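You operate a simulated robot arm through the tools that you are given. There is no shell and no other tool. Be economical: measure what you need, move in short steps, check, and stop when the job is done.

Carry out the task below with a simulated two-armed robot. There is one attempt and no reset: what you move stays moved.

TASK
Kit the teal tray by the kit card.
Fine: one seal ring from the grey tray and one large cover cap from the CAPS drawer, in the card's colours; shut the drawer; leave the rest.
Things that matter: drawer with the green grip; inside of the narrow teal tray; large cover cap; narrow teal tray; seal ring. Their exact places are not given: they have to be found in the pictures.

The check looks at the end state, three seconds after you hand in, the way a careful person would. Anything else that was tipped, shoved, dropped, spilled or broken makes it a failure. A push-on lid holds only when it is set on centred and level and pressed home; a screw cap is set on level and turned clockwise until tight.

THE ROBOT
Two 7-joint arms with fingered hands on one trunk, on a base that drives. Base frame: it is fixed to the floor where the robot stands at the start and does not move with it; the origin is under the middle of the robot, x ahead of it, y to its left, z up. Lengths are in m, angles in degrees, forces in N, time in s.
The left shoulder is at the start at [0.099, 0.128, 1.086], the right one opposite. Places, roughly: drawer with the green grip [0.6, -0.2, 0.7]; inside of the narrow teal tray [0.5, -0.2, 0.9]; narrow teal tray (17x21x4 cm) [0.5, -0.2, 0.9]. Payload 5 kg a hand.
The TCP of each hand is the grasp point between the finger pads, 0.037 m short of the fingertips. In the tool frame z runs along the fingers and y along their closing line. Largest opening 0.124 m; the body of the gripper starts 0.043 m behind the TCP. The gripper is a hand of 3 fingers: y runs from the thumb to the fingers, the wrist lies at [-0.021, -0.116, -0.203] in the tool frame, and closing takes about 1.5 s.
Orientation is that of the tool frame in the base frame, as a unit quaternion [x, y, z, w]. With the fingers straight down and the wrist toward the robot, the tool's x, y and z point along [0, 1, 0], [1, 0, 0] and [0, 0, -1] of the base frame.

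THE INTERFACE
- The arms move only by the tool send_rows. It takes "left_deltas", "right_deltas" or both (then of equal length, played together; a hand with none holds still); each is one flat list of numbers, 6 for each row, row after row: the shift along the tool's x, y, z in mm, then the turn, a rotation vector about the tool's x, y, z in degrees. In form: [x, y, z, wx, wy, wz, x, y, z, wx, wy, wz, ...]. A call has 1 to 8 rows; each row shifts and turns the commanded pose from where the row before left it, along the tool's axes as they then stand. "left_claw" and "right_claw" are, for a hand that has rows, the gripper command, from -1 (shut) to 1 (fully open), values between in proportion, set as the call begins (left out, the last holds). A row lasts 0.2 s, in which the tool goes at most 0.05 m and 8.6 degrees; a call with a longer step from one row to the next is refused whole, and so is a gripper value outside its range. Where a pose cannot be reached the arm comes as near as it can. A force on the tool above 40 N (or 10 N above the force at the start of the call, whichever is more), or a blocked arm, ends the call early, and 0.2 s more pass. Each finger travels about 0.045 m/s and halts on what it meets, pressing with about 32 N; the grip force reading is that of the motor and also rises with nothing between the fingers. The clock runs only during rows and for 0.2 s after the last one: add rows that do not move to give the fingers time. It gives the time, the measured TCP pose, the force on the tool (base axes), the opening and the grip force at its end, in the units of the frame above (readings bear some noise), with the torque about the TCP (base axes, N m) and any sound that the robot's microphone picked up, and new pictures: "views" is both (left out), scene, wrist or none (wrist: the cameras of the hands that moved).
- Cameras (640 x 400 px; columns grow to the right, rows downward): "scene" is now at [0.2435, -0.0429, 1.2258]; the picture's right is [-0.52, -0.85, 0.00], its down [-0.64, 0.39, -0.66] and it looks along [0.57, -0.35, -0.75] (base axes); focal length 214 px, centre (320, 200). "left" rides on the left gripper at [-0.072, -0.104, -0.154] in its tool frame; the picture's right is [-0.83, -0.26, 0.49], its down [0.51, -0.72, 0.47] and it looks along [0.23, 0.64, 0.73] (tool axes); focal length 243 px, centre (320, 200). "right" rides on the right gripper at [0.072, -0.104, -0.154] in its tool frame; the picture's right is [-0.83, 0.26, -0.49], its down [-0.51, -0.72, 0.47] and it looks along [-0.23, 0.64, 0.73] (tool axes); focal length 243 px, centre (320, 200).
- raise_lower(by): slides the trunk up (or, below 0, down) by that many m; the arms and the scene camera ride with it, the base frame stays. It gives what a move gives, with no picture.
- base_move(legs): drives the robot by 1 to 6 legs, each [ahead, left, turn to the left] in m, m and degrees, along the robot's own axes; the way and the turn of a leg run together, so that a leg with both is an arc; at most 1.5 m and 180 degrees a leg. The arms and the cameras ride along, it lands a little off, and it stops where it bumps. It gives what a move gives, and a new picture of the scene camera.
- hand_shape(shape, hand): the hand has 3 fingers and takes this shape, open, in about a second: jaw (thumb against the fingers, like two jaws); tri (thumb and two fingers); tip (a fingertip pinch); poke (one finger out to press); point (the index stretched); flat (the hand flat); cup (the hand cupped); fist (a fist). The gripper value then closes the fingers along that shape, each until it touches; the sizes above hold for jaw. It gives what a move gives, with no picture.
- pan_tilt(pan, tilt): turns the head with the scene camera to pan (to the left, within 80 degrees either way) and tilt (down, from -29 to 69), counted from straight ahead of the robot. It gives what a move gives, and a new picture of the scene camera.
- measure_at(camera, pixels): for up to 12 pixels [column, row] of the newest picture of that camera ("zoom" is the newest enlarged one), the place [x, y, z] in the base frame of the surface seen there, good to about 0.002 m. The clock stands still meanwhile.
- enlarge(camera, box): a new picture of the part [left, top, right, bottom] of that camera's present view, enlarged. The clock stands still meanwhile.
- close_job(): hands the job in; it is judged then, once.

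Go step by step. Measure first, check grasps and placings, and put right what went wrong. The budget is 80 turns and 260 pictures, counting those below and the enlarged ones. Unless the task says otherwise, let go and move clear before handing in, and close with one line.

The tools are called after "Emit:" as name(argument=value, ...) on one line, values as JSON. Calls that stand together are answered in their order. send_rows: Moves the arms, as the interface text tells. Its arguments: {"type":"object","properties":{"left_deltas":{"type":"array","items":{"type":"number"}},"left_claw":{"type":"number"},"right_deltas":{"type":"array","items":{"type":"number"}},"right_claw":{"type":"number"},"views":{"type":"string","enum":["both","scene","wrist","none"]}},"required":[]} The other tools are called the same way: raise_lower (by) slides the trunk up or down; hand_shape (shape, hand) gives the hand a shape; base_move (legs) drives the base; pan_tilt (pan, tilt) turns the head that bears the scene camera; measure_at (camera, pixels) gives the place of the surface under pixels of a picture; enlarge (camera, box) takes an enlarged picture of a part of a camera's view; close_job () hands the job in.

At the start:

```text
t: 0.0
left_tcp_pos: [0.6669, -0.0487, 1.0807]
left_ee_rot: [0.707, 0.707, 0.0, 0.0]
left_wrist_force: [0.9, 0.2, 0.6]
left_ft_torque: [-0.01, 0.0, 0.0]
left_width: 0.1238
left_gripper_force: 0.0
left_shape: jaw
right_tcp_pos: [0.5092, -0.5757, 1.1115]
right_ee_rot: [0.707, 0.707, -0.001, 0.0]
right_wrist_force: [0.1, 0.2, 0.3]
right_ft_torque: [0.01, 0.02, -0.02]
right_width: 0.1235
right_gripper_force: 0.1
right_shape: jaw
trunk travel left (down, up): [-0.275, 0.288]
robot x, y, heading: [-0.0016, -0.0, -0.2]
head pan, tilt: [-31.3, 48.4]
```

scene: 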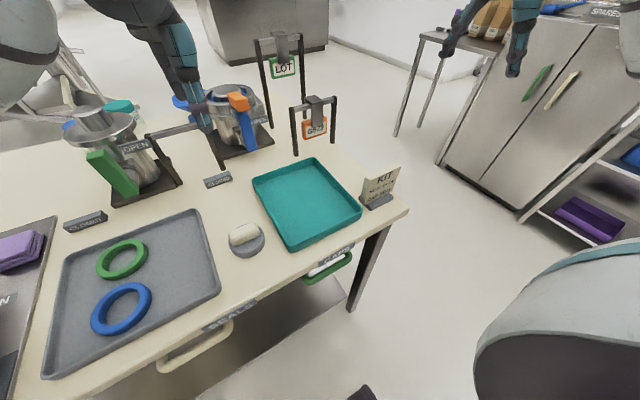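
right: 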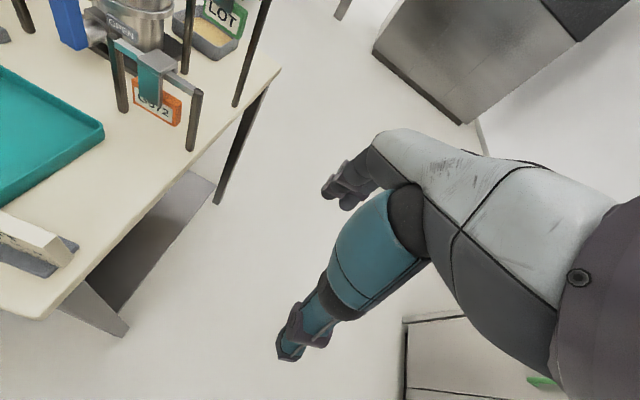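
left: 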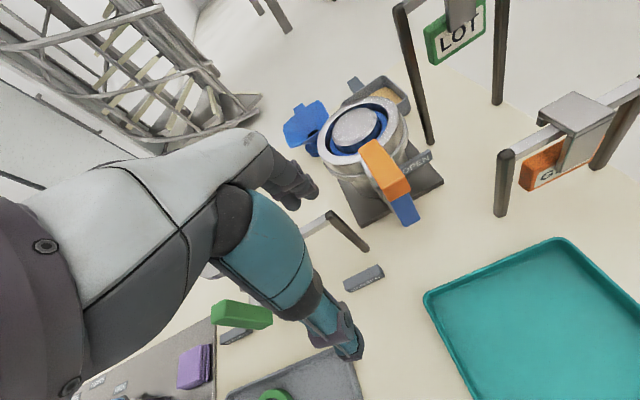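

The scene picture shows the teal tray (305,205), grey tray with green and blue rings, the KIT card at (380,187), and a green-grip drawer at (328,268). I'll read the card and measure key points.

Emit:
enlarge(camera="scene", box=[340, 150, 420, 220])

Emit:
enlarge(camera="scene", box=[200, 220, 400, 345])

Emit:
measure_at(camera="scene", pixels=[[306, 205], [254, 180], [316, 158], [361, 212], [293, 249], [102, 250], [144, 270], [95, 312], [146, 298], [328, 268], [195, 347], [245, 238]])

```text
5.71 times, centred on (380, 185) of scene
```

zoom: 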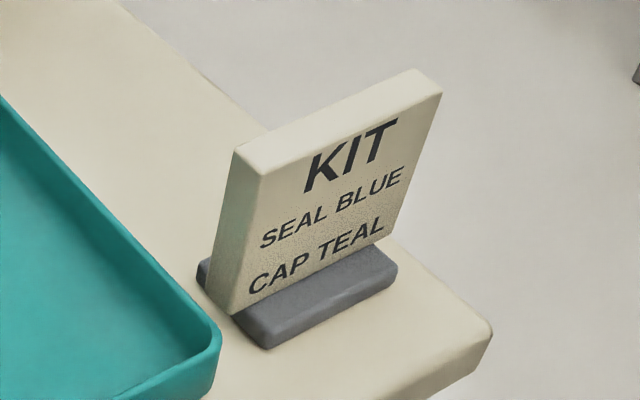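

```text
3.20 times, centred on (300, 282) of scene
```

zoom: 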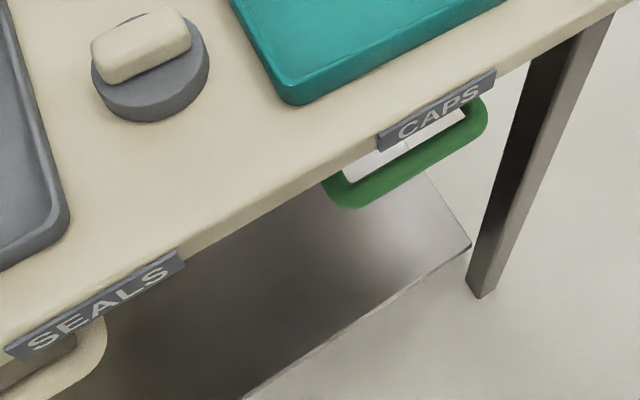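

```text
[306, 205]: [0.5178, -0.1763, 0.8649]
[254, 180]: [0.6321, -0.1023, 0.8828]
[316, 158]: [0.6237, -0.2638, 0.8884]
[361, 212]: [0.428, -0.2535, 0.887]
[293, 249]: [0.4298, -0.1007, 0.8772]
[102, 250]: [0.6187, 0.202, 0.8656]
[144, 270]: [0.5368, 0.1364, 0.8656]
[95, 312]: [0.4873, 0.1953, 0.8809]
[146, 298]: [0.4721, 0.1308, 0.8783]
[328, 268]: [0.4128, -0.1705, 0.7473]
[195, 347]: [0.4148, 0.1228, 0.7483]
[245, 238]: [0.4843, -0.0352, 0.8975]
```

Card: SEAL BLUE, CAP TEAL. The workspace is too near (needs 0.6–0.98 m), so I back the base off and look again.

Emit:
base_move(legs=[[-0.3, 0, 0]])

```text
t: 2.1
left_tcp_pos: [0.3634, -0.0503, 1.0807]
left_ee_rot: [0.709, 0.706, -0.001, 0.0]
left_wrist_force: [-0.5, -0.3, 0.5]
left_ft_torque: [-0.01, -0.03, -0.02]
left_width: 0.1236
left_gripper_force: 0.0
left_shape: jaw
right_tcp_pos: [0.2026, -0.5765, 1.1126]
right_ee_rot: [0.708, 0.707, 0.0, 0.0]
right_wrist_force: [0.5, 0.5, -0.5]
right_ft_torque: [-0.04, -0.02, 0.03]
right_width: 0.1237
right_gripper_force: 0.0
right_shape: jaw
trunk travel left (down, up): [-0.275, 0.288]
robot x, y, heading: [-0.3034, -0.0016, -0.2]
head pan, tilt: [-31.3, 48.4]
```

scene: 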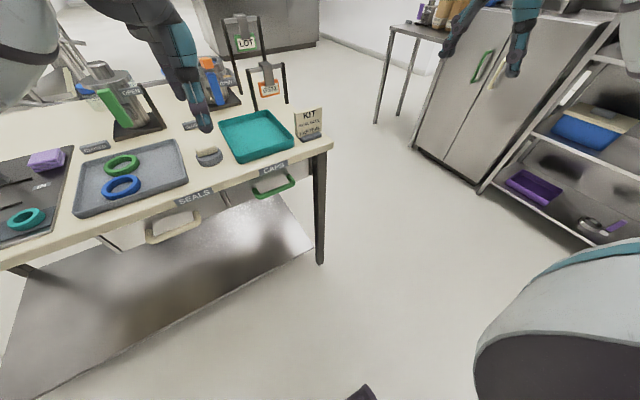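

Emit:
pan_tilt(pan=-5, tilt=45)

```text
t: 3.0
left_tcp_pos: [0.3633, -0.0501, 1.0815]
left_ee_rot: [0.709, 0.706, 0.0, -0.001]
left_wrist_force: [0.0, -0.3, -0.2]
left_ft_torque: [0.01, -0.03, -0.01]
left_width: 0.1238
left_gripper_force: 0.0
left_shape: jaw
right_tcp_pos: [0.2036, -0.5781, 1.1114]
right_ee_rot: [0.709, 0.706, 0.001, 0.0]
right_wrist_force: [0.3, 0.7, 0.9]
right_ft_torque: [-0.01, 0.0, -0.02]
right_width: 0.1236
right_gripper_force: 0.1
right_shape: jaw
trunk travel left (down, up): [-0.275, 0.288]
robot x, y, heading: [-0.3071, -0.0021, -0.2]
head pan, tilt: [-5.0, 45.0]
```

scene: 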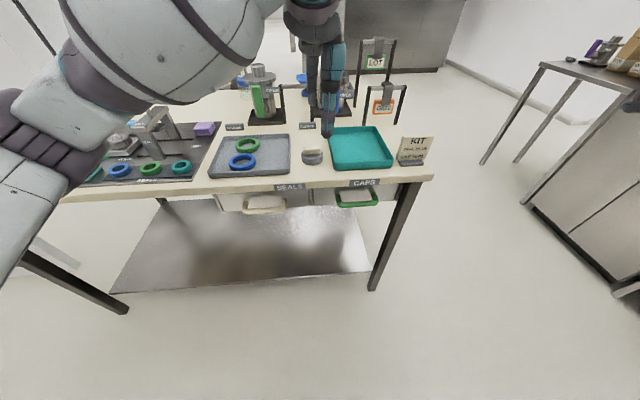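

Emit:
enlarge(camera="scene", box=[200, 110, 440, 260])

Emit:
measure_at(camera="scene", pixels=[[242, 155], [229, 162], [255, 160], [242, 168], [357, 205], [357, 196], [290, 178], [417, 180], [352, 189], [378, 203], [339, 206], [300, 170]])

```text
2.67 times, centred on (320, 185) of scene
```

zoom: 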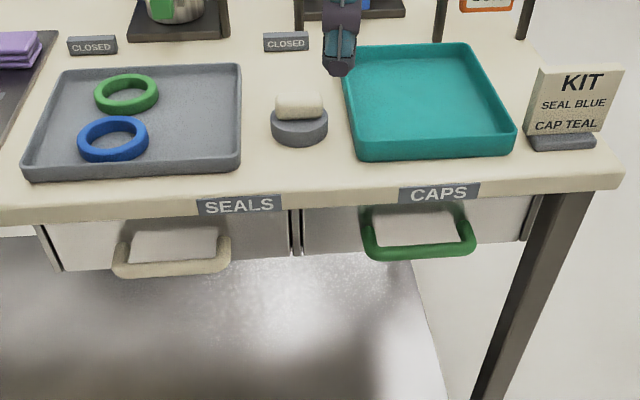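

```text
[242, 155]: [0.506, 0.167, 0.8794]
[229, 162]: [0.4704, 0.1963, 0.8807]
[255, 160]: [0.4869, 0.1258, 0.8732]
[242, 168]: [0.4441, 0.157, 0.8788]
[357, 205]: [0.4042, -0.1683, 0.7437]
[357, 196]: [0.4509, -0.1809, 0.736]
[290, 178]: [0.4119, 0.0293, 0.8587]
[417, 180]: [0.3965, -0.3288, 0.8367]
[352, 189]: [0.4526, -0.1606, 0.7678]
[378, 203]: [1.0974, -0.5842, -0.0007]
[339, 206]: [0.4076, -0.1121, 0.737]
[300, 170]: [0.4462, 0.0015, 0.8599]
```

Blue ring centre ≈ (0.476, 0.163), top 0.88; handle bar at x≈0.405, z≈0.745. I bring the left hand above the blue ring and start the yaw so it closes along y (away from the green ring).

Emit:
send_rows(left_deltas=[43, 23, 0, 0, 0, 0, 43, 23, 0, 0, 0, 0, 43, 23, 0, 0, 0, 0, 43, 23, 0, 0, 0, 0, 41, 21, 0, 0, 0, 0, 0, 0, 0, 0, 0, 8.2, 0, 0, 0, 0, 0, 8.2, 0, 0, 0, 0, 0, 8.2], left_claw=1, views="none")

Emit:
send_rows(left_deltas=[0, 0, 0, 0, 0, 8.2, 0, 0, 0, 0, 0, 8.2, 0, 0, 0, 0, 0, 8.2, 0, 0, 0, 0, 0, 8.2, 0, 0, 0, 0, 0, 8.2, 0, 0, 0, 0, 0, 8.2, 0, 0, 0, 0, 0, 8.2, 0, 0, 0, 0, 0, 8.2], views="both")

```text
t: 4.8
left_tcp_pos: [0.4761, 0.1628, 1.0819]
left_ee_rot: [0.843, 0.538, 0.001, 0.0]
left_wrist_force: [1.0, -0.3, -0.7]
left_ft_torque: [0.01, -0.04, 0.0]
left_width: 0.1238
left_gripper_force: 0.1
left_shape: jaw
right_tcp_pos: [0.2035, -0.5764, 1.1117]
right_ee_rot: [0.709, 0.706, 0.0, 0.0]
right_wrist_force: [0.6, -0.4, 0.4]
right_ft_torque: [0.0, -0.01, 0.0]
right_width: 0.1235
right_gripper_force: 0.0
right_shape: jaw
trunk travel left (down, up): [-0.275, 0.288]
robot x, y, heading: [-0.2991, 0.0013, -0.1]
head pan, tilt: [-5.0, 45.0]
```

```text
t: 6.6
left_tcp_pos: [0.4766, 0.1612, 1.0803]
left_ee_rot: [1.0, -0.004, 0.0, 0.0]
left_wrist_force: [0.4, 0.2, -0.1]
left_ft_torque: [0.01, -0.02, 0.01]
left_width: 0.1237
left_gripper_force: 0.2
left_shape: jaw
right_tcp_pos: [0.2047, -0.5771, 1.1107]
right_ee_rot: [0.708, 0.706, 0.0, 0.0]
right_wrist_force: [-0.5, 0.2, 0.0]
right_ft_torque: [-0.01, 0.05, -0.03]
right_width: 0.1238
right_gripper_force: 0.1
right_shape: jaw
trunk travel left (down, up): [-0.275, 0.288]
robot x, y, heading: [-0.3019, -0.0012, -0.1]
head pan, tilt: [-5.0, 45.0]
```

scene: 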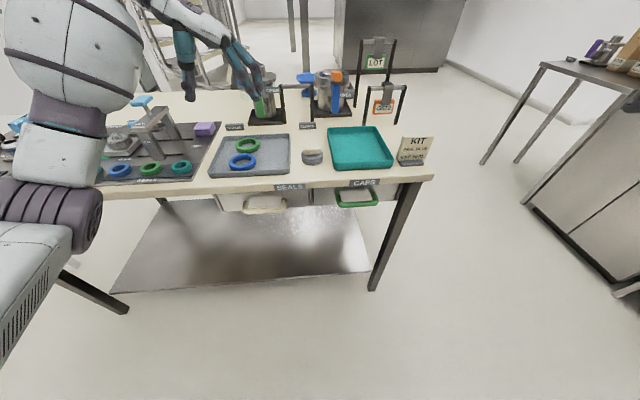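
left: 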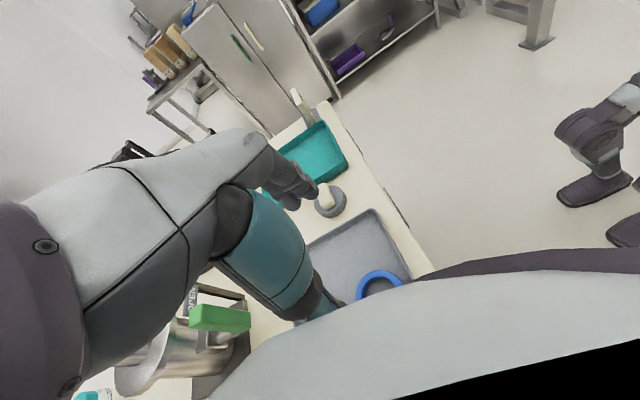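

The hand is now turned 90°; the blue ring at (380,283) in the left picture. I check the nearby canister lever and refine the ring centre.

Emit:
measure_at(camera="scene", pixels=[[258, 103], [266, 115], [230, 160], [256, 159], [243, 153], [243, 170], [248, 151], [247, 138], [236, 147], [212, 172], [290, 172], [243, 162]])

Emit:
measure_at(camera="left", pixels=[[245, 318], [195, 322], [380, 272], [358, 292], [402, 283], [150, 375]])

Emit:
enlarge(camera="scene", box=[200, 80, 300, 190])

```text
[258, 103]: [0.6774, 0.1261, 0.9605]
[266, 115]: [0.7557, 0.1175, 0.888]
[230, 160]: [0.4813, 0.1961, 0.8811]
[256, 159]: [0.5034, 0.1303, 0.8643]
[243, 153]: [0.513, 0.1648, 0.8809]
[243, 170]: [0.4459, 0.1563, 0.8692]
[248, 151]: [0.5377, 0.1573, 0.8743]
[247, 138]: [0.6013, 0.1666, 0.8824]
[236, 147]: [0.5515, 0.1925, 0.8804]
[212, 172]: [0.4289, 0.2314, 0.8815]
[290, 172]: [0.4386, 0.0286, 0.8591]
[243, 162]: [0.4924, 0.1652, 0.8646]
```

```text
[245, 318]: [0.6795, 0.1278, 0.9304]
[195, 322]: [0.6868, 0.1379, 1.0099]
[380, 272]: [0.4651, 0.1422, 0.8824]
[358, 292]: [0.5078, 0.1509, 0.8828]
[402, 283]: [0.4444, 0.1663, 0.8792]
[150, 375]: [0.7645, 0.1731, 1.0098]
```

```text
3.64 times, centred on (250, 135) of scene
```

zoom: 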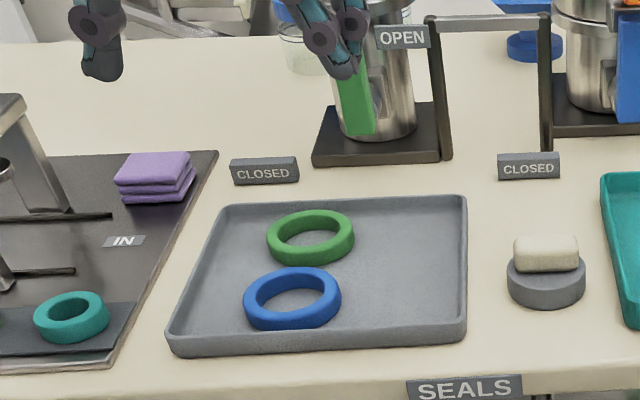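

Ring centre ≈(0.478, 0.163), 70 mm wide, top 0.881, tray floor 0.864; canister lever is at x≥0.68, clear. Lower the left hand most of the way and look.

Emit:
send_rows(left_deltas=[1, -2, 40, 0, 0, 0, 0, 0, 40, 0, 0, 0, 0, 0, 40, 0, 0, 0, 0, 0, 30, 0, 0, 0], views="both")

Emit:
enlarge(camera="scene", box=[200, 80, 300, 190])

```text
t: 7.6
left_tcp_pos: [0.4788, 0.166, 0.9311]
left_ee_rot: [1.0, -0.003, 0.0, 0.0]
left_wrist_force: [0.2, 0.1, -0.4]
left_ft_torque: [-0.02, 0.03, -0.03]
left_width: 0.1237
left_gripper_force: 0.0
left_shape: jaw
right_tcp_pos: [0.2031, -0.5764, 1.1118]
right_ee_rot: [0.708, 0.706, 0.0, 0.0]
right_wrist_force: [-0.3, -0.1, -0.4]
right_ft_torque: [0.02, 0.01, 0.03]
right_width: 0.1237
right_gripper_force: 0.1
right_shape: jaw
trunk travel left (down, up): [-0.275, 0.288]
robot x, y, heading: [-0.3042, 0.0005, -0.2]
head pan, tilt: [-5.0, 45.0]
```

scene: 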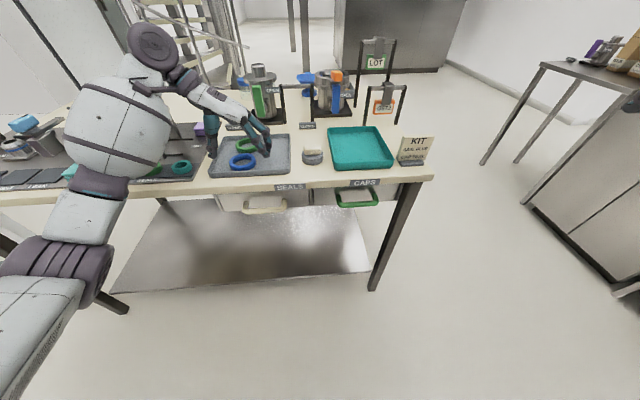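
left: 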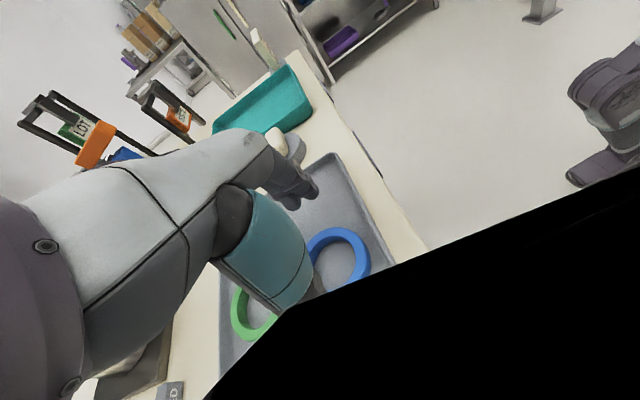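

```text
3.64 times, centred on (250, 135) of scene
```

zoom: 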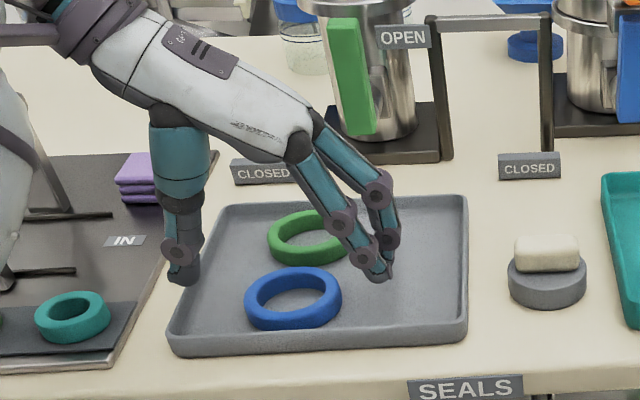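

The opened thumb would sit over the tray's left rim, so I narrow the opening to ~93 mm before lowering.

Emit:
send_rows(left_deltas=[0, 4, 0, 0, 0, 0, 0, 0, 0, 0, 0, 0, 0, 0, 0, 0, 0, 0], left_claw=0.45, views="none")

Emit:
enlarge(camera="scene", box=[200, 100, 300, 190])

Emit:
enlarge(camera="left", box=[200, 120, 440, 320])

```text
t: 8.4
left_tcp_pos: [0.4788, 0.161, 0.9304]
left_ee_rot: [1.0, -0.003, 0.0, 0.0]
left_wrist_force: [1.0, 0.5, 0.0]
left_ft_torque: [0.03, -0.01, -0.02]
left_width: 0.0904
left_gripper_force: 0.0
left_shape: jaw
right_tcp_pos: [0.2041, -0.5767, 1.1108]
right_ee_rot: [0.708, 0.706, 0.0, 0.0]
right_wrist_force: [0.4, -0.2, -0.7]
right_ft_torque: [-0.03, -0.02, -0.01]
right_width: 0.1238
right_gripper_force: 0.1
right_shape: jaw
trunk travel left (down, up): [-0.275, 0.288]
robot x, y, heading: [-0.3047, -0.0017, -0.0]
head pan, tilt: [-5.0, 45.0]
```

```text
4.44 times, centred on (250, 145) of scene
```

zoom: 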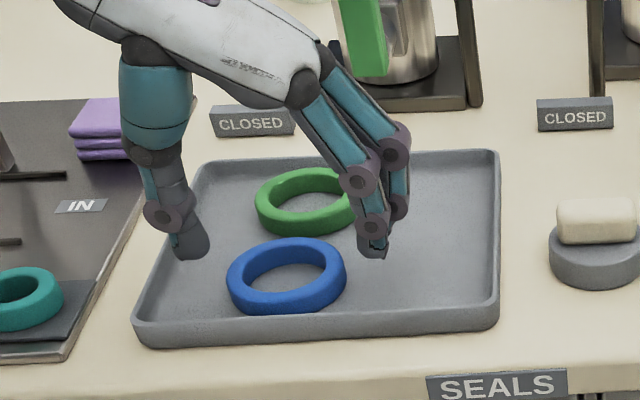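

```text
2.00 times, centred on (320, 220) of left
```

zoom: 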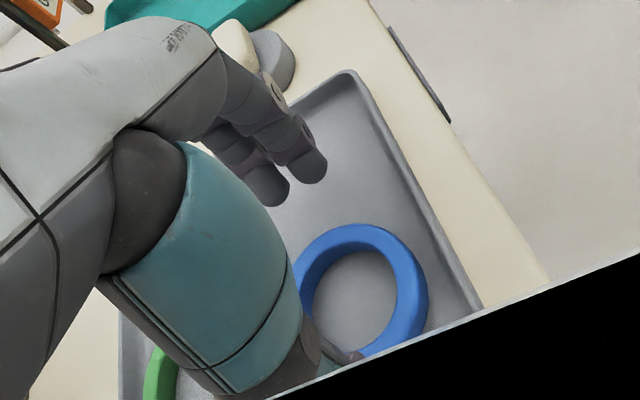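

Opening 90 mm now fits. I lower another 20 mm and check tips versus floor.

Emit:
send_rows(left_deltas=[0, 0, 10, 0, 0, 0, 0, 0, 10, 0, 0, 0], views="none")

Emit:
enlarge(camera="scene", box=[210, 110, 290, 180])

Emit:
enlarge(camera="left", box=[200, 120, 440, 320])

```text
t: 9.0
left_tcp_pos: [0.477, 0.1592, 0.9091]
left_ee_rot: [1.0, -0.003, 0.001, 0.0]
left_wrist_force: [0.0, 0.4, -0.8]
left_ft_torque: [0.01, -0.01, -0.01]
left_width: 0.0904
left_gripper_force: 0.1
left_shape: jaw
right_tcp_pos: [0.2025, -0.5769, 1.1125]
right_ee_rot: [0.709, 0.705, 0.0, -0.001]
right_wrist_force: [0.3, -0.5, 0.1]
right_ft_torque: [-0.02, -0.04, -0.01]
right_width: 0.1238
right_gripper_force: 0.1
right_shape: jaw
trunk travel left (down, up): [-0.275, 0.288]
robot x, y, heading: [-0.3059, 0.0025, -0.3]
head pan, tilt: [-5.0, 45.0]
```

```text
5.71 times, centred on (250, 145) of scene
```

zoom: 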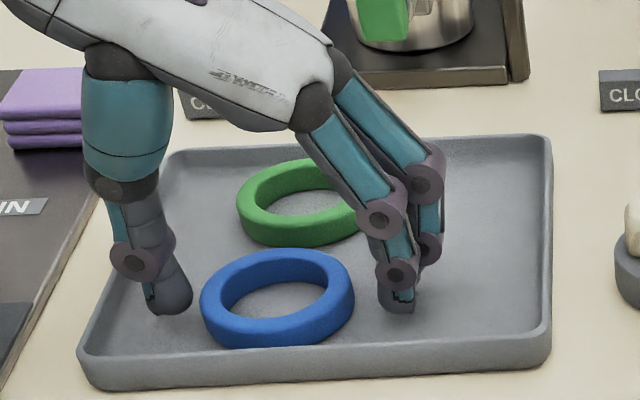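

```text
2.00 times, centred on (320, 220) of left
```

zoom: 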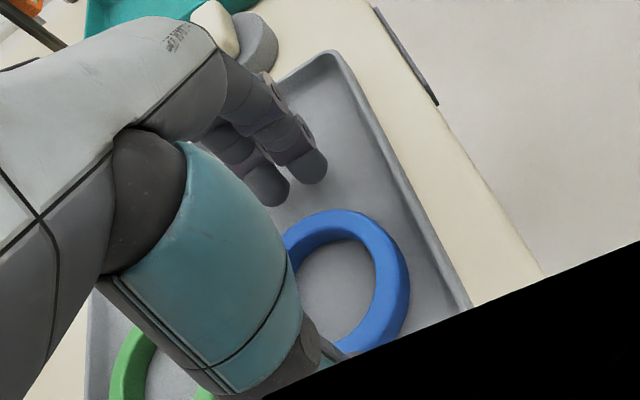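

Emit:
measure_at(camera="scene", pixels=[[264, 162], [265, 160], [224, 162], [222, 160], [229, 164], [257, 163], [243, 154], [243, 170], [269, 157]])

```text
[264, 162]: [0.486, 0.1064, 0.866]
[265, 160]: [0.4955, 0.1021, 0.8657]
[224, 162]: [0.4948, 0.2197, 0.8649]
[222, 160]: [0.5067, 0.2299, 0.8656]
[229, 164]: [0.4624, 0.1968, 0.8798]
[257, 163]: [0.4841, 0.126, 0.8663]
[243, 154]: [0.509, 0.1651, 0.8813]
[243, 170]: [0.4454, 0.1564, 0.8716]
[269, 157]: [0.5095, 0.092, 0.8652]
```

Tips straddle the ring just above the floor. I lower 4 mm more and close on the ring.

Emit:
send_rows(left_deltas=[0, 0, 4, 0, 0, 0], views="none")

Emit:
send_rows(left_deltas=[0, 0, 0, 0, 0, 0, 0, 0, 0, 0, 0, 0, 0, 0, 0, 0, 0, 0, 0, 0, 0, 0, 0, 0, 0, 0, 0, 0, 0, 0, 0, 0, 0, 0, 0, 0], left_claw=-0.4, views="none")

Emit:
enlarge(camera="scene", box=[210, 110, 290, 180])

```text
t: 9.4
left_tcp_pos: [0.4774, 0.1598, 0.9061]
left_ee_rot: [1.0, -0.003, -0.001, 0.0]
left_wrist_force: [-0.7, 0.1, -0.4]
left_ft_torque: [0.01, 0.0, -0.01]
left_width: 0.0906
left_gripper_force: 0.1
left_shape: jaw
right_tcp_pos: [0.203, -0.5775, 1.1114]
right_ee_rot: [0.709, 0.705, 0.001, 0.0]
right_wrist_force: [0.3, -0.6, 0.3]
right_ft_torque: [-0.01, -0.02, -0.01]
right_width: 0.1237
right_gripper_force: 0.1
right_shape: jaw
trunk travel left (down, up): [-0.275, 0.288]
robot x, y, heading: [-0.307, 0.0026, -0.5]
head pan, tilt: [-5.0, 45.0]
```

```text
t: 10.8
left_tcp_pos: [0.4767, 0.1602, 0.9067]
left_ee_rot: [1.0, -0.003, 0.0, 0.0]
left_wrist_force: [0.1, 0.6, 0.5]
left_ft_torque: [0.01, 0.02, 0.01]
left_width: 0.057
left_gripper_force: 31.9
left_shape: jaw
right_tcp_pos: [0.2039, -0.5771, 1.1111]
right_ee_rot: [0.708, 0.706, 0.0, 0.0]
right_wrist_force: [0.5, 0.0, 0.0]
right_ft_torque: [-0.01, 0.01, 0.0]
right_width: 0.1235
right_gripper_force: 0.1
right_shape: jaw
trunk travel left (down, up): [-0.275, 0.288]
robot x, y, heading: [-0.306, 0.0012, -0.4]
head pan, tilt: [-5.0, 45.0]
```

```text
5.71 times, centred on (250, 145) of scene
```

zoom: 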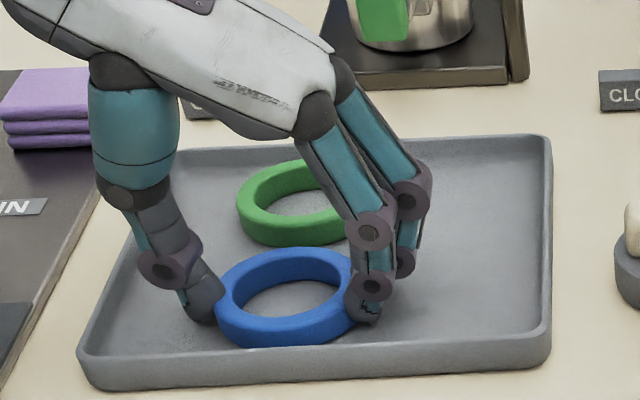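

Grip stopped at 57 mm with 32 N, ring between tips. Lift and check.

Emit:
send_rows(left_deltas=[0, 0, -15, 0, 0, 0, 0, 0, -25, 0, 0, 0, 0, 0, -40, 0, 0, 0, 0, 0, -40, 0, 0, 0, 0, 0, 0, 0, 0, 0], views="none")

Emit:
enlarge(camera="scene", box=[200, 70, 420, 210])

```text
t: 12.0
left_tcp_pos: [0.4797, 0.1614, 1.0267]
left_ee_rot: [1.0, -0.004, -0.001, 0.0]
left_wrist_force: [0.1, -0.5, 0.0]
left_ft_torque: [-0.02, 0.05, 0.01]
left_width: 0.0568
left_gripper_force: 31.9
left_shape: jaw
right_tcp_pos: [0.2035, -0.5763, 1.1124]
right_ee_rot: [0.708, 0.706, -0.001, 0.0]
right_wrist_force: [-0.6, 0.0, 0.5]
right_ft_torque: [-0.05, 0.0, 0.01]
right_width: 0.1236
right_gripper_force: 0.0
right_shape: jaw
trunk travel left (down, up): [-0.275, 0.288]
robot x, y, heading: [-0.3045, -0.0021, -0.0]
head pan, tilt: [-5.0, 45.0]
```

```text
2.86 times, centred on (310, 140) of scene
```

zoom: 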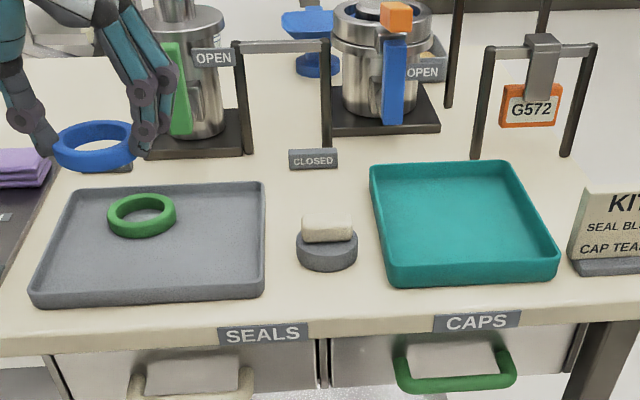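

Ring held; now carry it to above the teal tray's far half.

Emit:
send_rows(left_deltas=[8, 42, 0, 0, 0, 0, 8, 42, 0, 0, 0, 0, 8, 42, 0, 0, 0, 0, 8, 42, 0, 0, 0, 0, 8, 42, 0, 0, 0, 0, 10, 42, 0, 0, 0, 0, 10, 42, 0, 0, 0, 0, 10, 42, 0, 0, 0, 0], views="scene")

Emit:
enlarge(camera="scene", box=[250, 60, 450, 200])

Emit:
enlarge(camera="left", box=[160, 100, 480, 300])

```text
t: 13.8
left_tcp_pos: [0.543, -0.1753, 1.026]
left_ee_rot: [1.0, -0.004, 0.001, 0.0]
left_wrist_force: [-0.8, 1.1, 0.5]
left_ft_torque: [0.06, -0.01, 0.03]
left_width: 0.0571
left_gripper_force: 32.3
left_shape: jaw
right_tcp_pos: [0.2033, -0.5785, 1.1114]
right_ee_rot: [0.709, 0.705, 0.0, -0.001]
right_wrist_force: [0.4, -0.6, 1.2]
right_ft_torque: [0.03, 0.02, -0.02]
right_width: 0.1237
right_gripper_force: 0.0
right_shape: jaw
trunk travel left (down, up): [-0.275, 0.288]
robot x, y, heading: [-0.3059, -0.0014, 0.1]
head pan, tilt: [-5.0, 45.0]
```

scene: 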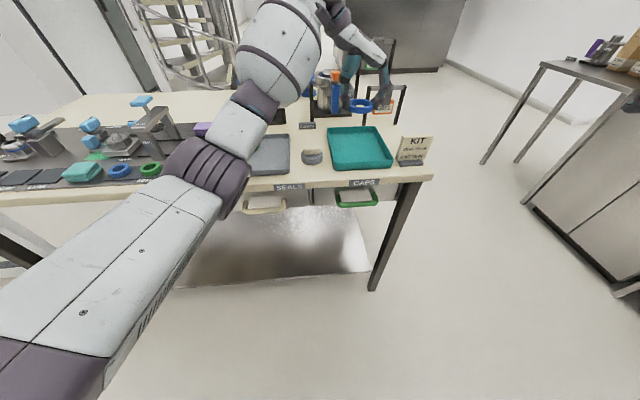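

```text
2.86 times, centred on (350, 130) of scene
```

zoom: 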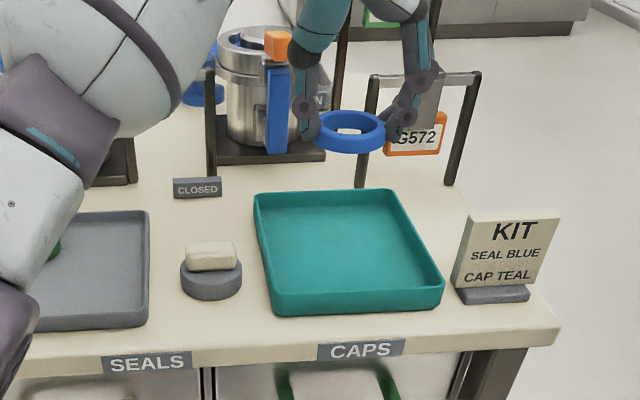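

```text
2.00 times, centred on (320, 200) of left
```

zoom: 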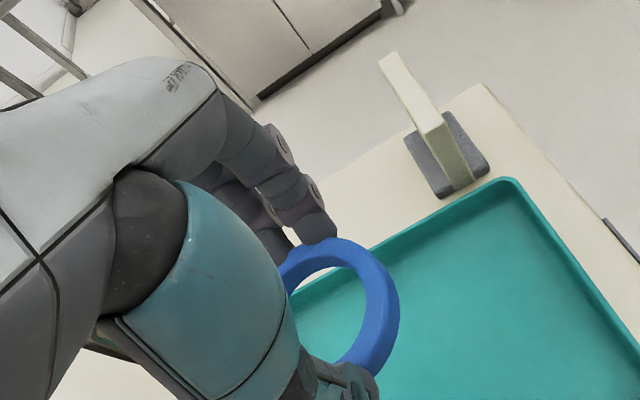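

Emit:
measure_at(camera="scene", pixels=[[364, 124], [372, 87], [401, 88], [205, 180], [235, 195], [262, 110], [235, 130], [361, 108], [350, 76], [340, 107]])

```text
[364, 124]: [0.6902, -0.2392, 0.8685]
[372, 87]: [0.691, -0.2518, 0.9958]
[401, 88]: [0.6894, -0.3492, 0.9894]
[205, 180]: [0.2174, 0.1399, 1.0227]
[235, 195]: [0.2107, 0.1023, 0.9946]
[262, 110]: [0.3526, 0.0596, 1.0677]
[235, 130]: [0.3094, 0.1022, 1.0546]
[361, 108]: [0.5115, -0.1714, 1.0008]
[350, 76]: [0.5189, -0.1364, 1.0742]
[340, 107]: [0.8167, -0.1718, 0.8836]
```

Clear of the G572 stand (x 0.69). Shift slightly further in and lower toward the tray floor.

Emit:
send_rows(left_deltas=[18, 0, 0, 0, 0, 0, 0, 0, 40, 0, 0, 0, 0, 0, 40, 0, 0, 0, 0, 0, 27, 0, 0, 0, 0, 0, 0, 0, 0, 0], views="scene")

Emit:
enlarge(camera="scene", box=[300, 90, 420, 180])

```text
t: 15.0
left_tcp_pos: [0.5637, -0.174, 0.9198]
left_ee_rot: [1.0, -0.004, 0.0, 0.0]
left_wrist_force: [0.0, 0.4, -0.2]
left_ft_torque: [-0.01, -0.01, 0.03]
left_width: 0.0569
left_gripper_force: 32.1
left_shape: jaw
right_tcp_pos: [0.2034, -0.5767, 1.112]
right_ee_rot: [0.708, 0.706, 0.0, 0.0]
right_wrist_force: [0.7, -0.5, -0.9]
right_ft_torque: [0.02, 0.01, -0.02]
right_width: 0.1237
right_gripper_force: 0.0
right_shape: jaw
trunk travel left (down, up): [-0.275, 0.288]
robot x, y, heading: [-0.3026, -0.0022, 0.1]
head pan, tilt: [-5.0, 45.0]
```

scene: 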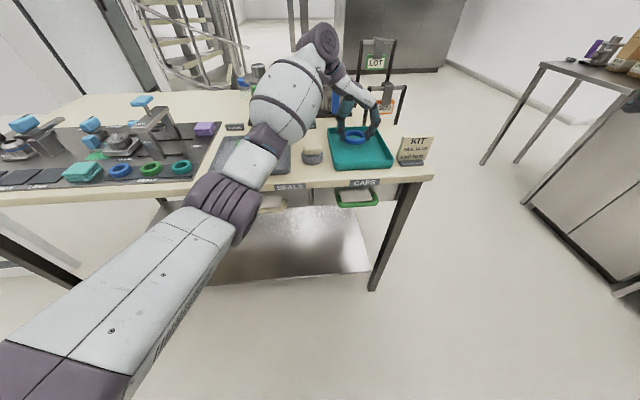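

```text
4.44 times, centred on (360, 135) of scene
```

zoom: 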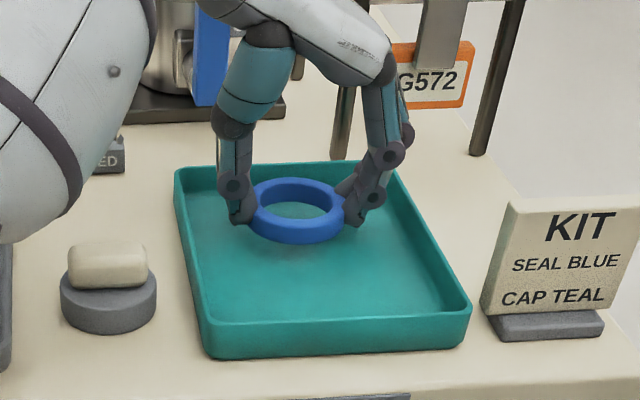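

Emit:
measure_at(camera="scene", pixels=[[240, 170], [265, 140], [283, 95], [318, 100], [215, 195]])

Emit:
send_rows(left_deltas=[0, 0, 6, 0, 0, 0, 0, 0, 5, 0, 0, 0, 0, 0, 0, 0, 0, 0], views="none")

```text
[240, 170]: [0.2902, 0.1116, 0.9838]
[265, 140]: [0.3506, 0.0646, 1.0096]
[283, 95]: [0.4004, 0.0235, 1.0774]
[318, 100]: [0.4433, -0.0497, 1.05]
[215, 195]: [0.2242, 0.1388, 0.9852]
```

```text
t: 15.8
left_tcp_pos: [0.5649, -0.1756, 0.9089]
left_ee_rot: [1.0, -0.003, 0.0, 0.0]
left_wrist_force: [0.1, -0.5, 0.2]
left_ft_torque: [-0.04, 0.02, 0.02]
left_width: 0.0573
left_gripper_force: 31.6
left_shape: jaw
right_tcp_pos: [0.2048, -0.577, 1.1122]
right_ee_rot: [0.708, 0.706, 0.0, -0.001]
right_wrist_force: [0.0, -0.6, 0.4]
right_ft_torque: [0.01, -0.03, 0.02]
right_width: 0.1237
right_gripper_force: 0.0
right_shape: jaw
trunk travel left (down, up): [-0.275, 0.288]
robot x, y, heading: [-0.3071, 0.0019, -0.0]
head pan, tilt: [-5.0, 45.0]
```

No contact yet; 2 mm more, then release modestly and rise.

Emit:
send_rows(left_deltas=[0, 0, 2, 0, 0, 0, 0, 0, 0, 0, 0, 0], views="none")

Emit:
send_rows(left_deltas=[0, 0, 0, 0, 0, 0, 0, 0, 0, 0, 0, 0, 0, 0, 0, 0, 0, 0, 0, 0, 0, 0, 0, 0, 0, 0, 0, 0, 0, 0], left_claw=0.4, views="none")

Emit:
enlarge(camera="scene", box=[300, 90, 420, 180])

```text
t: 16.4
left_tcp_pos: [0.5654, -0.1753, 0.9075]
left_ee_rot: [1.0, -0.004, -0.001, -0.001]
left_wrist_force: [0.7, -0.6, -0.9]
left_ft_torque: [-0.05, 0.01, -0.03]
left_width: 0.0571
left_gripper_force: 32.0
left_shape: jaw
right_tcp_pos: [0.2038, -0.5762, 1.1107]
right_ee_rot: [0.708, 0.706, 0.0, 0.0]
right_wrist_force: [0.2, 0.1, 0.2]
right_ft_torque: [-0.01, -0.01, 0.01]
right_width: 0.1238
right_gripper_force: 0.1
right_shape: jaw
trunk travel left (down, up): [-0.275, 0.288]
robot x, y, heading: [-0.3034, 0.002, -0.3]
head pan, tilt: [-5.0, 45.0]
```

```text
t: 17.6
left_tcp_pos: [0.564, -0.1757, 0.9064]
left_ee_rot: [1.0, -0.004, 0.0, 0.0]
left_wrist_force: [0.0, -0.3, 0.4]
left_ft_torque: [0.02, -0.02, 0.03]
left_width: 0.0868
left_gripper_force: 0.0
left_shape: jaw
right_tcp_pos: [0.2042, -0.5764, 1.1111]
right_ee_rot: [0.708, 0.706, 0.0, 0.0]
right_wrist_force: [0.6, -0.8, 0.4]
right_ft_torque: [0.04, 0.04, -0.03]
right_width: 0.1237
right_gripper_force: 0.2
right_shape: jaw
trunk travel left (down, up): [-0.275, 0.288]
robot x, y, heading: [-0.3056, -0.0001, -0.3]
head pan, tilt: [-5.0, 45.0]
```

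```text
4.44 times, centred on (360, 135) of scene
```

zoom: 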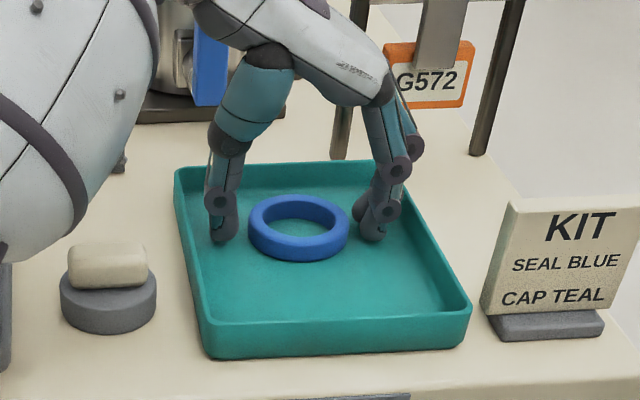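

Ring rests in the tray. Raise and retreat the left hand.

Emit:
send_rows(left_deltas=[0, 0, -40, 0, 0, 0, 0, 0, -45, 0, 0, 0, 0, 0, -45, 0, 0, 0, 0, 0, -45, 0, 0, 0], views="none")

Emit:
send_rows(left_deltas=[-20, -42, 0, 0, 0, 0, -20, -42, 0, 0, 0, 0, -22, -42, 0, 0, 0, 0, -22, -42, 0, 0, 0, 0, -22, -42, 0, 0, 0, 0, -22, -42, 0, 0, 0, 0, -22, -42, 0, 0, 0, 0, -22, -42, 0, 0, 0, 0], views="scene")

```text
t: 18.6
left_tcp_pos: [0.5628, -0.1764, 1.0837]
left_ee_rot: [1.0, -0.004, 0.001, -0.001]
left_wrist_force: [-0.7, 0.0, 0.0]
left_ft_torque: [0.01, 0.0, 0.01]
left_width: 0.0867
left_gripper_force: 0.0
left_shape: jaw
right_tcp_pos: [0.2016, -0.5775, 1.1133]
right_ee_rot: [0.708, 0.706, 0.0, 0.001]
right_wrist_force: [-0.6, -0.1, -0.3]
right_ft_torque: [0.01, -0.04, 0.0]
right_width: 0.1237
right_gripper_force: 0.1
right_shape: jaw
trunk travel left (down, up): [-0.275, 0.288]
robot x, y, heading: [-0.3006, 0.0022, -0.2]
head pan, tilt: [-5.0, 45.0]
```

```text
t: 20.4
left_tcp_pos: [0.3918, 0.1619, 1.0841]
left_ee_rot: [1.0, -0.004, 0.0, 0.0]
left_wrist_force: [-0.3, 0.6, 0.7]
left_ft_torque: [-0.03, 0.01, -0.01]
left_width: 0.0865
left_gripper_force: 0.1
left_shape: jaw
right_tcp_pos: [0.2019, -0.5753, 1.1142]
right_ee_rot: [0.708, 0.706, -0.001, 0.001]
right_wrist_force: [-0.3, 0.6, 0.3]
right_ft_torque: [-0.05, -0.02, -0.01]
right_width: 0.1237
right_gripper_force: 0.0
right_shape: jaw
trunk travel left (down, up): [-0.275, 0.288]
robot x, y, heading: [-0.3027, -0.0009, 0.0]
head pan, tilt: [-5.0, 45.0]
```

scene: 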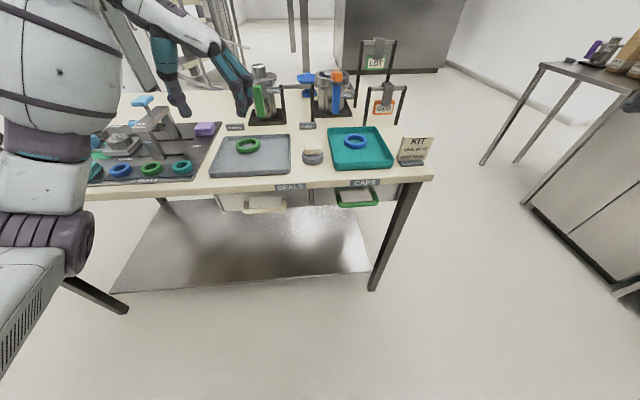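

Green ring and tray undisturbed. Now pitch the right hand forward 75° (fingers pointing at the drawer) well in front of the table.

Emit:
send_rows(right_deltas=[0, 0, 0, -8.4, 0, 0, 0, 0, 0, -8.4, 0, 0, 0, 0, 0, -8.4, 0, 0, 0, 0, 0, -8.4, 0, 0, 0, 0, 0, -8.4, 0, 0, 0, 0, 0, -8.4, 0, 0, 0, 0, 0, -8.4, 0, 0, 0, 0, 0, -8.4, 0, 0], right_claw=0.2, views="scene")

```text
t: 22.2
left_tcp_pos: [0.3926, 0.1608, 1.0837]
left_ee_rot: [1.0, -0.004, 0.0, 0.0]
left_wrist_force: [-0.7, 0.2, -0.3]
left_ft_torque: [0.01, 0.02, -0.03]
left_width: 0.0863
left_gripper_force: 0.0
left_shape: jaw
right_tcp_pos: [0.2035, -0.5772, 1.1124]
right_ee_rot: [0.59, 0.587, 0.391, 0.393]
right_wrist_force: [-0.6, 0.2, 0.1]
right_ft_torque: [0.0, 0.03, -0.02]
right_width: 0.0749
right_gripper_force: 0.2
right_shape: jaw
trunk travel left (down, up): [-0.275, 0.288]
robot x, y, heading: [-0.3036, -0.0013, -0.2]
head pan, tilt: [-5.0, 45.0]
```

scene: 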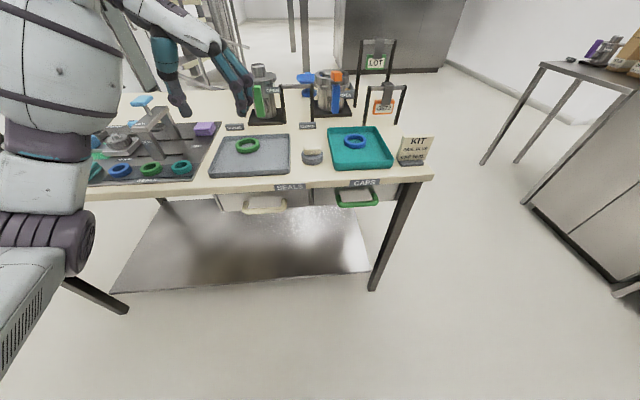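

Emit:
send_rows(right_deltas=[34, -26.3, 16.2, 0, 0, 0, 34, -26.3, 16.2, 0, 0, 0, 34, -26.3, 16.2, 0, 0, 0, 34, -26.3, 16.2, 0, 0, 0, 34, -26.3, 16.2, 0, 0, 0, 34, -26.3, 16.2, 0, 0, 0], views="none")

Emit:
send_rows(right_deltas=[34, -26.3, 16.2, 0, 0, 0, 34, -26.3, 16.2, 0, 0, 0, 34, -26.3, 16.2, 0, 0, 0, 34, -26.3, 16.2, 0, 0, 0, 34, -26.3, 16.2, 0, 0, 0, 34, -26.3, 16.2, 0, 0, 0], views="both")

```text
t: 23.6
left_tcp_pos: [0.3902, 0.1607, 1.0835]
left_ee_rot: [1.0, -0.004, 0.0, 0.0]
left_wrist_force: [-0.5, 0.1, 0.3]
left_ft_torque: [-0.02, 0.01, 0.01]
left_width: 0.0863
left_gripper_force: 0.1
left_shape: jaw
right_tcp_pos: [0.2461, -0.3882, 0.9199]
right_ee_rot: [0.588, 0.589, 0.392, 0.392]
right_wrist_force: [-0.1, 0.4, 0.0]
right_ft_torque: [-0.05, -0.04, 0.0]
right_width: 0.0746
right_gripper_force: 0.0
right_shape: jaw
right hand out of reach, approached as far as the arm can: row 4, 5, 6
trunk travel left (down, up): [-0.275, 0.288]
robot x, y, heading: [-0.3017, 0.0021, -0.3]
head pan, tilt: [-5.0, 45.0]
```

```text
t: 25.0
left_tcp_pos: [0.3924, 0.1605, 1.0844]
left_ee_rot: [1.0, -0.003, 0.0, 0.0]
left_wrist_force: [0.1, 0.3, -0.1]
left_ft_torque: [-0.05, 0.03, -0.01]
left_width: 0.0865
left_gripper_force: 0.1
left_shape: jaw
right_tcp_pos: [0.2772, -0.1853, 0.736]
right_ee_rot: [0.59, 0.588, 0.389, 0.393]
right_wrist_force: [0.3, 0.7, -0.2]
right_ft_torque: [0.0, 0.0, -0.02]
right_width: 0.0746
right_gripper_force: 0.1
right_shape: jaw
trunk travel left (down, up): [-0.275, 0.288]
robot x, y, heading: [-0.301, 0.0017, -0.1]
head pan, tilt: [-5.0, 45.0]
```

scene: 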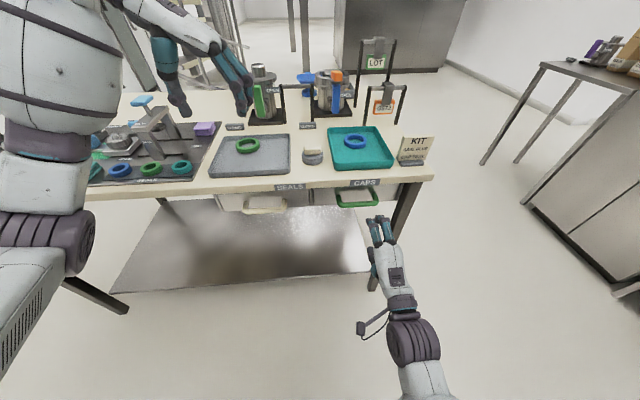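
right: 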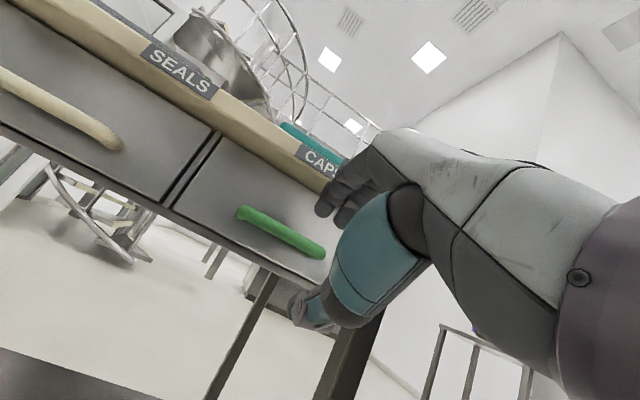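

The right hand faces the drawer; measure the green handle at (242,212)–(322,252) in the right picture.

Emit:
measure_at(camera="right", pixels=[[243, 212], [262, 222], [280, 231], [300, 243], [318, 253], [270, 200], [230, 240], [320, 165], [290, 150]])

Emit:
measure_at(camera="scene", pixels=[[357, 206], [340, 205], [373, 203], [377, 228], [385, 238]])

Emit:
enlarge(camera="scene", box=[320, 150, 440, 270])

```text
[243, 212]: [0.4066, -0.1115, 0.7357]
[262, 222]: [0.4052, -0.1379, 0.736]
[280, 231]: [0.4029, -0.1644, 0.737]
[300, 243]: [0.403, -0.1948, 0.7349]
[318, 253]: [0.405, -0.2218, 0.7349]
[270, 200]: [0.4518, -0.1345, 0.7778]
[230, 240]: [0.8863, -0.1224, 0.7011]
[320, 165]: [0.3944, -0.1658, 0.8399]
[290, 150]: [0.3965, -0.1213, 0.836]
```

```text
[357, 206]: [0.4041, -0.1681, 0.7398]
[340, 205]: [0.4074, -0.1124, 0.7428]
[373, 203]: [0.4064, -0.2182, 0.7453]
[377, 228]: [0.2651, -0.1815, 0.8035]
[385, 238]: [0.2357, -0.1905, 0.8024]
```

```text
3.33 times, centred on (380, 210) of scene
```

zoom: 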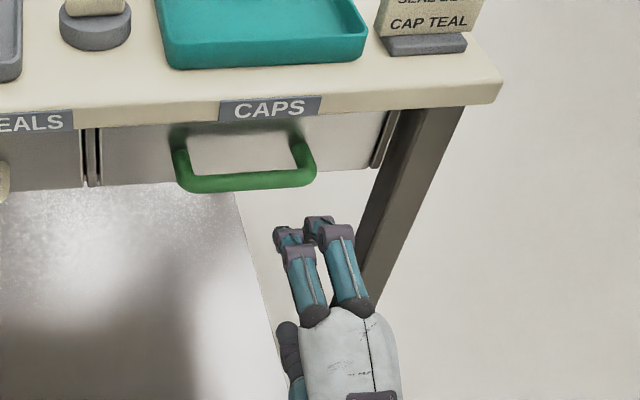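

Emit:
measure_at(camera="right", pixels=[[265, 150], [265, 158], [265, 164], [265, 170], [265, 178]])

Emit:
send_rows(right_deltas=[0, 0, 0, -8, 0, 0, 0, 0, 0, -8, 0, 0, 18, 0, 0, 0, 0, 0, 0, 0, 0, 0, 0, 0], right_claw=-0.1, views="wrist")

```text
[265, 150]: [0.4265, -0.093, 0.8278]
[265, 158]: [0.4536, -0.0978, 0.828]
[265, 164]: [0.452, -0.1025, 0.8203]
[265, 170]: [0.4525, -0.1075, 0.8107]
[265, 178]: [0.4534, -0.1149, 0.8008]
```

```text
t: 26.0
left_tcp_pos: [0.3931, 0.1601, 1.0829]
left_ee_rot: [1.0, -0.003, 0.001, 0.0]
left_wrist_force: [0.6, -0.2, 0.0]
left_ft_torque: [0.01, -0.02, -0.03]
left_width: 0.0865
left_gripper_force: 0.1
left_shape: jaw
right_tcp_pos: [0.2747, -0.1675, 0.7348]
right_ee_rot: [0.53, 0.527, 0.469, 0.47]
right_wrist_force: [-0.3, -0.5, -0.8]
right_ft_torque: [-0.03, -0.01, 0.04]
right_width: 0.0563
right_gripper_force: 0.0
right_shape: jaw
trunk travel left (down, up): [-0.275, 0.288]
robot x, y, heading: [-0.3059, 0.0015, -0.4]
head pan, tilt: [-5.0, 45.0]
```

right: 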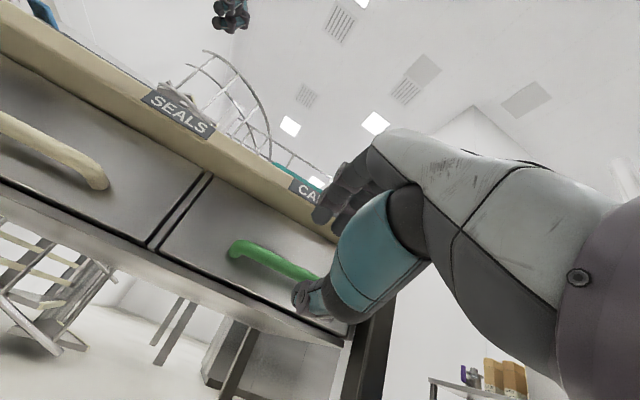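

Emit:
send_rows(right_deltas=[0, 5.7, 42, 0, 0, 0, 0, 5.7, 42, 0, 0, 0, 0, 3, 20, 0, 0, 0], views="wrist")

Emit:
enlarge(camera="scene", box=[320, 160, 420, 240])

```text
t: 26.8
left_tcp_pos: [0.3932, 0.1605, 1.085]
left_ee_rot: [1.0, -0.004, 0.0, 0.0]
left_wrist_force: [0.9, -0.2, 0.3]
left_ft_torque: [0.02, -0.02, 0.01]
left_width: 0.0865
left_gripper_force: 0.1
left_shape: jaw
right_tcp_pos: [0.3797, -0.1688, 0.7368]
right_ee_rot: [0.53, 0.528, 0.468, 0.47]
right_wrist_force: [-0.1, -0.6, 0.7]
right_ft_torque: [-0.02, 0.01, 0.0]
right_width: 0.0562
right_gripper_force: 0.2
right_shape: jaw
trunk travel left (down, up): [-0.275, 0.288]
robot x, y, heading: [-0.3002, 0.0011, 0.2]
head pan, tilt: [-5.0, 45.0]
```

right: 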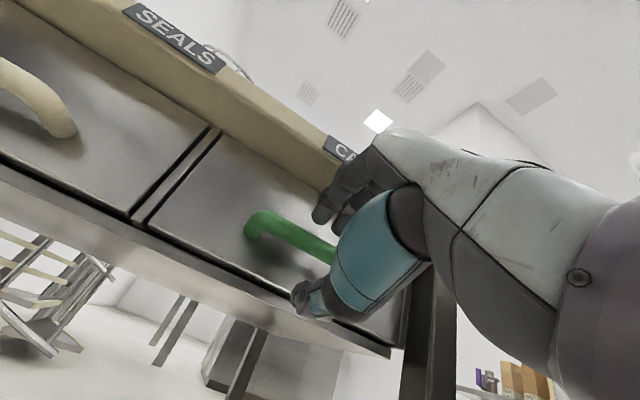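

```text
5.00 times, centred on (370, 200) of scene
```

zoom: 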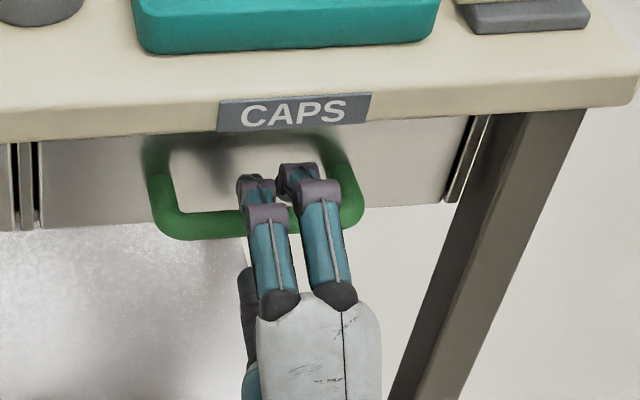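

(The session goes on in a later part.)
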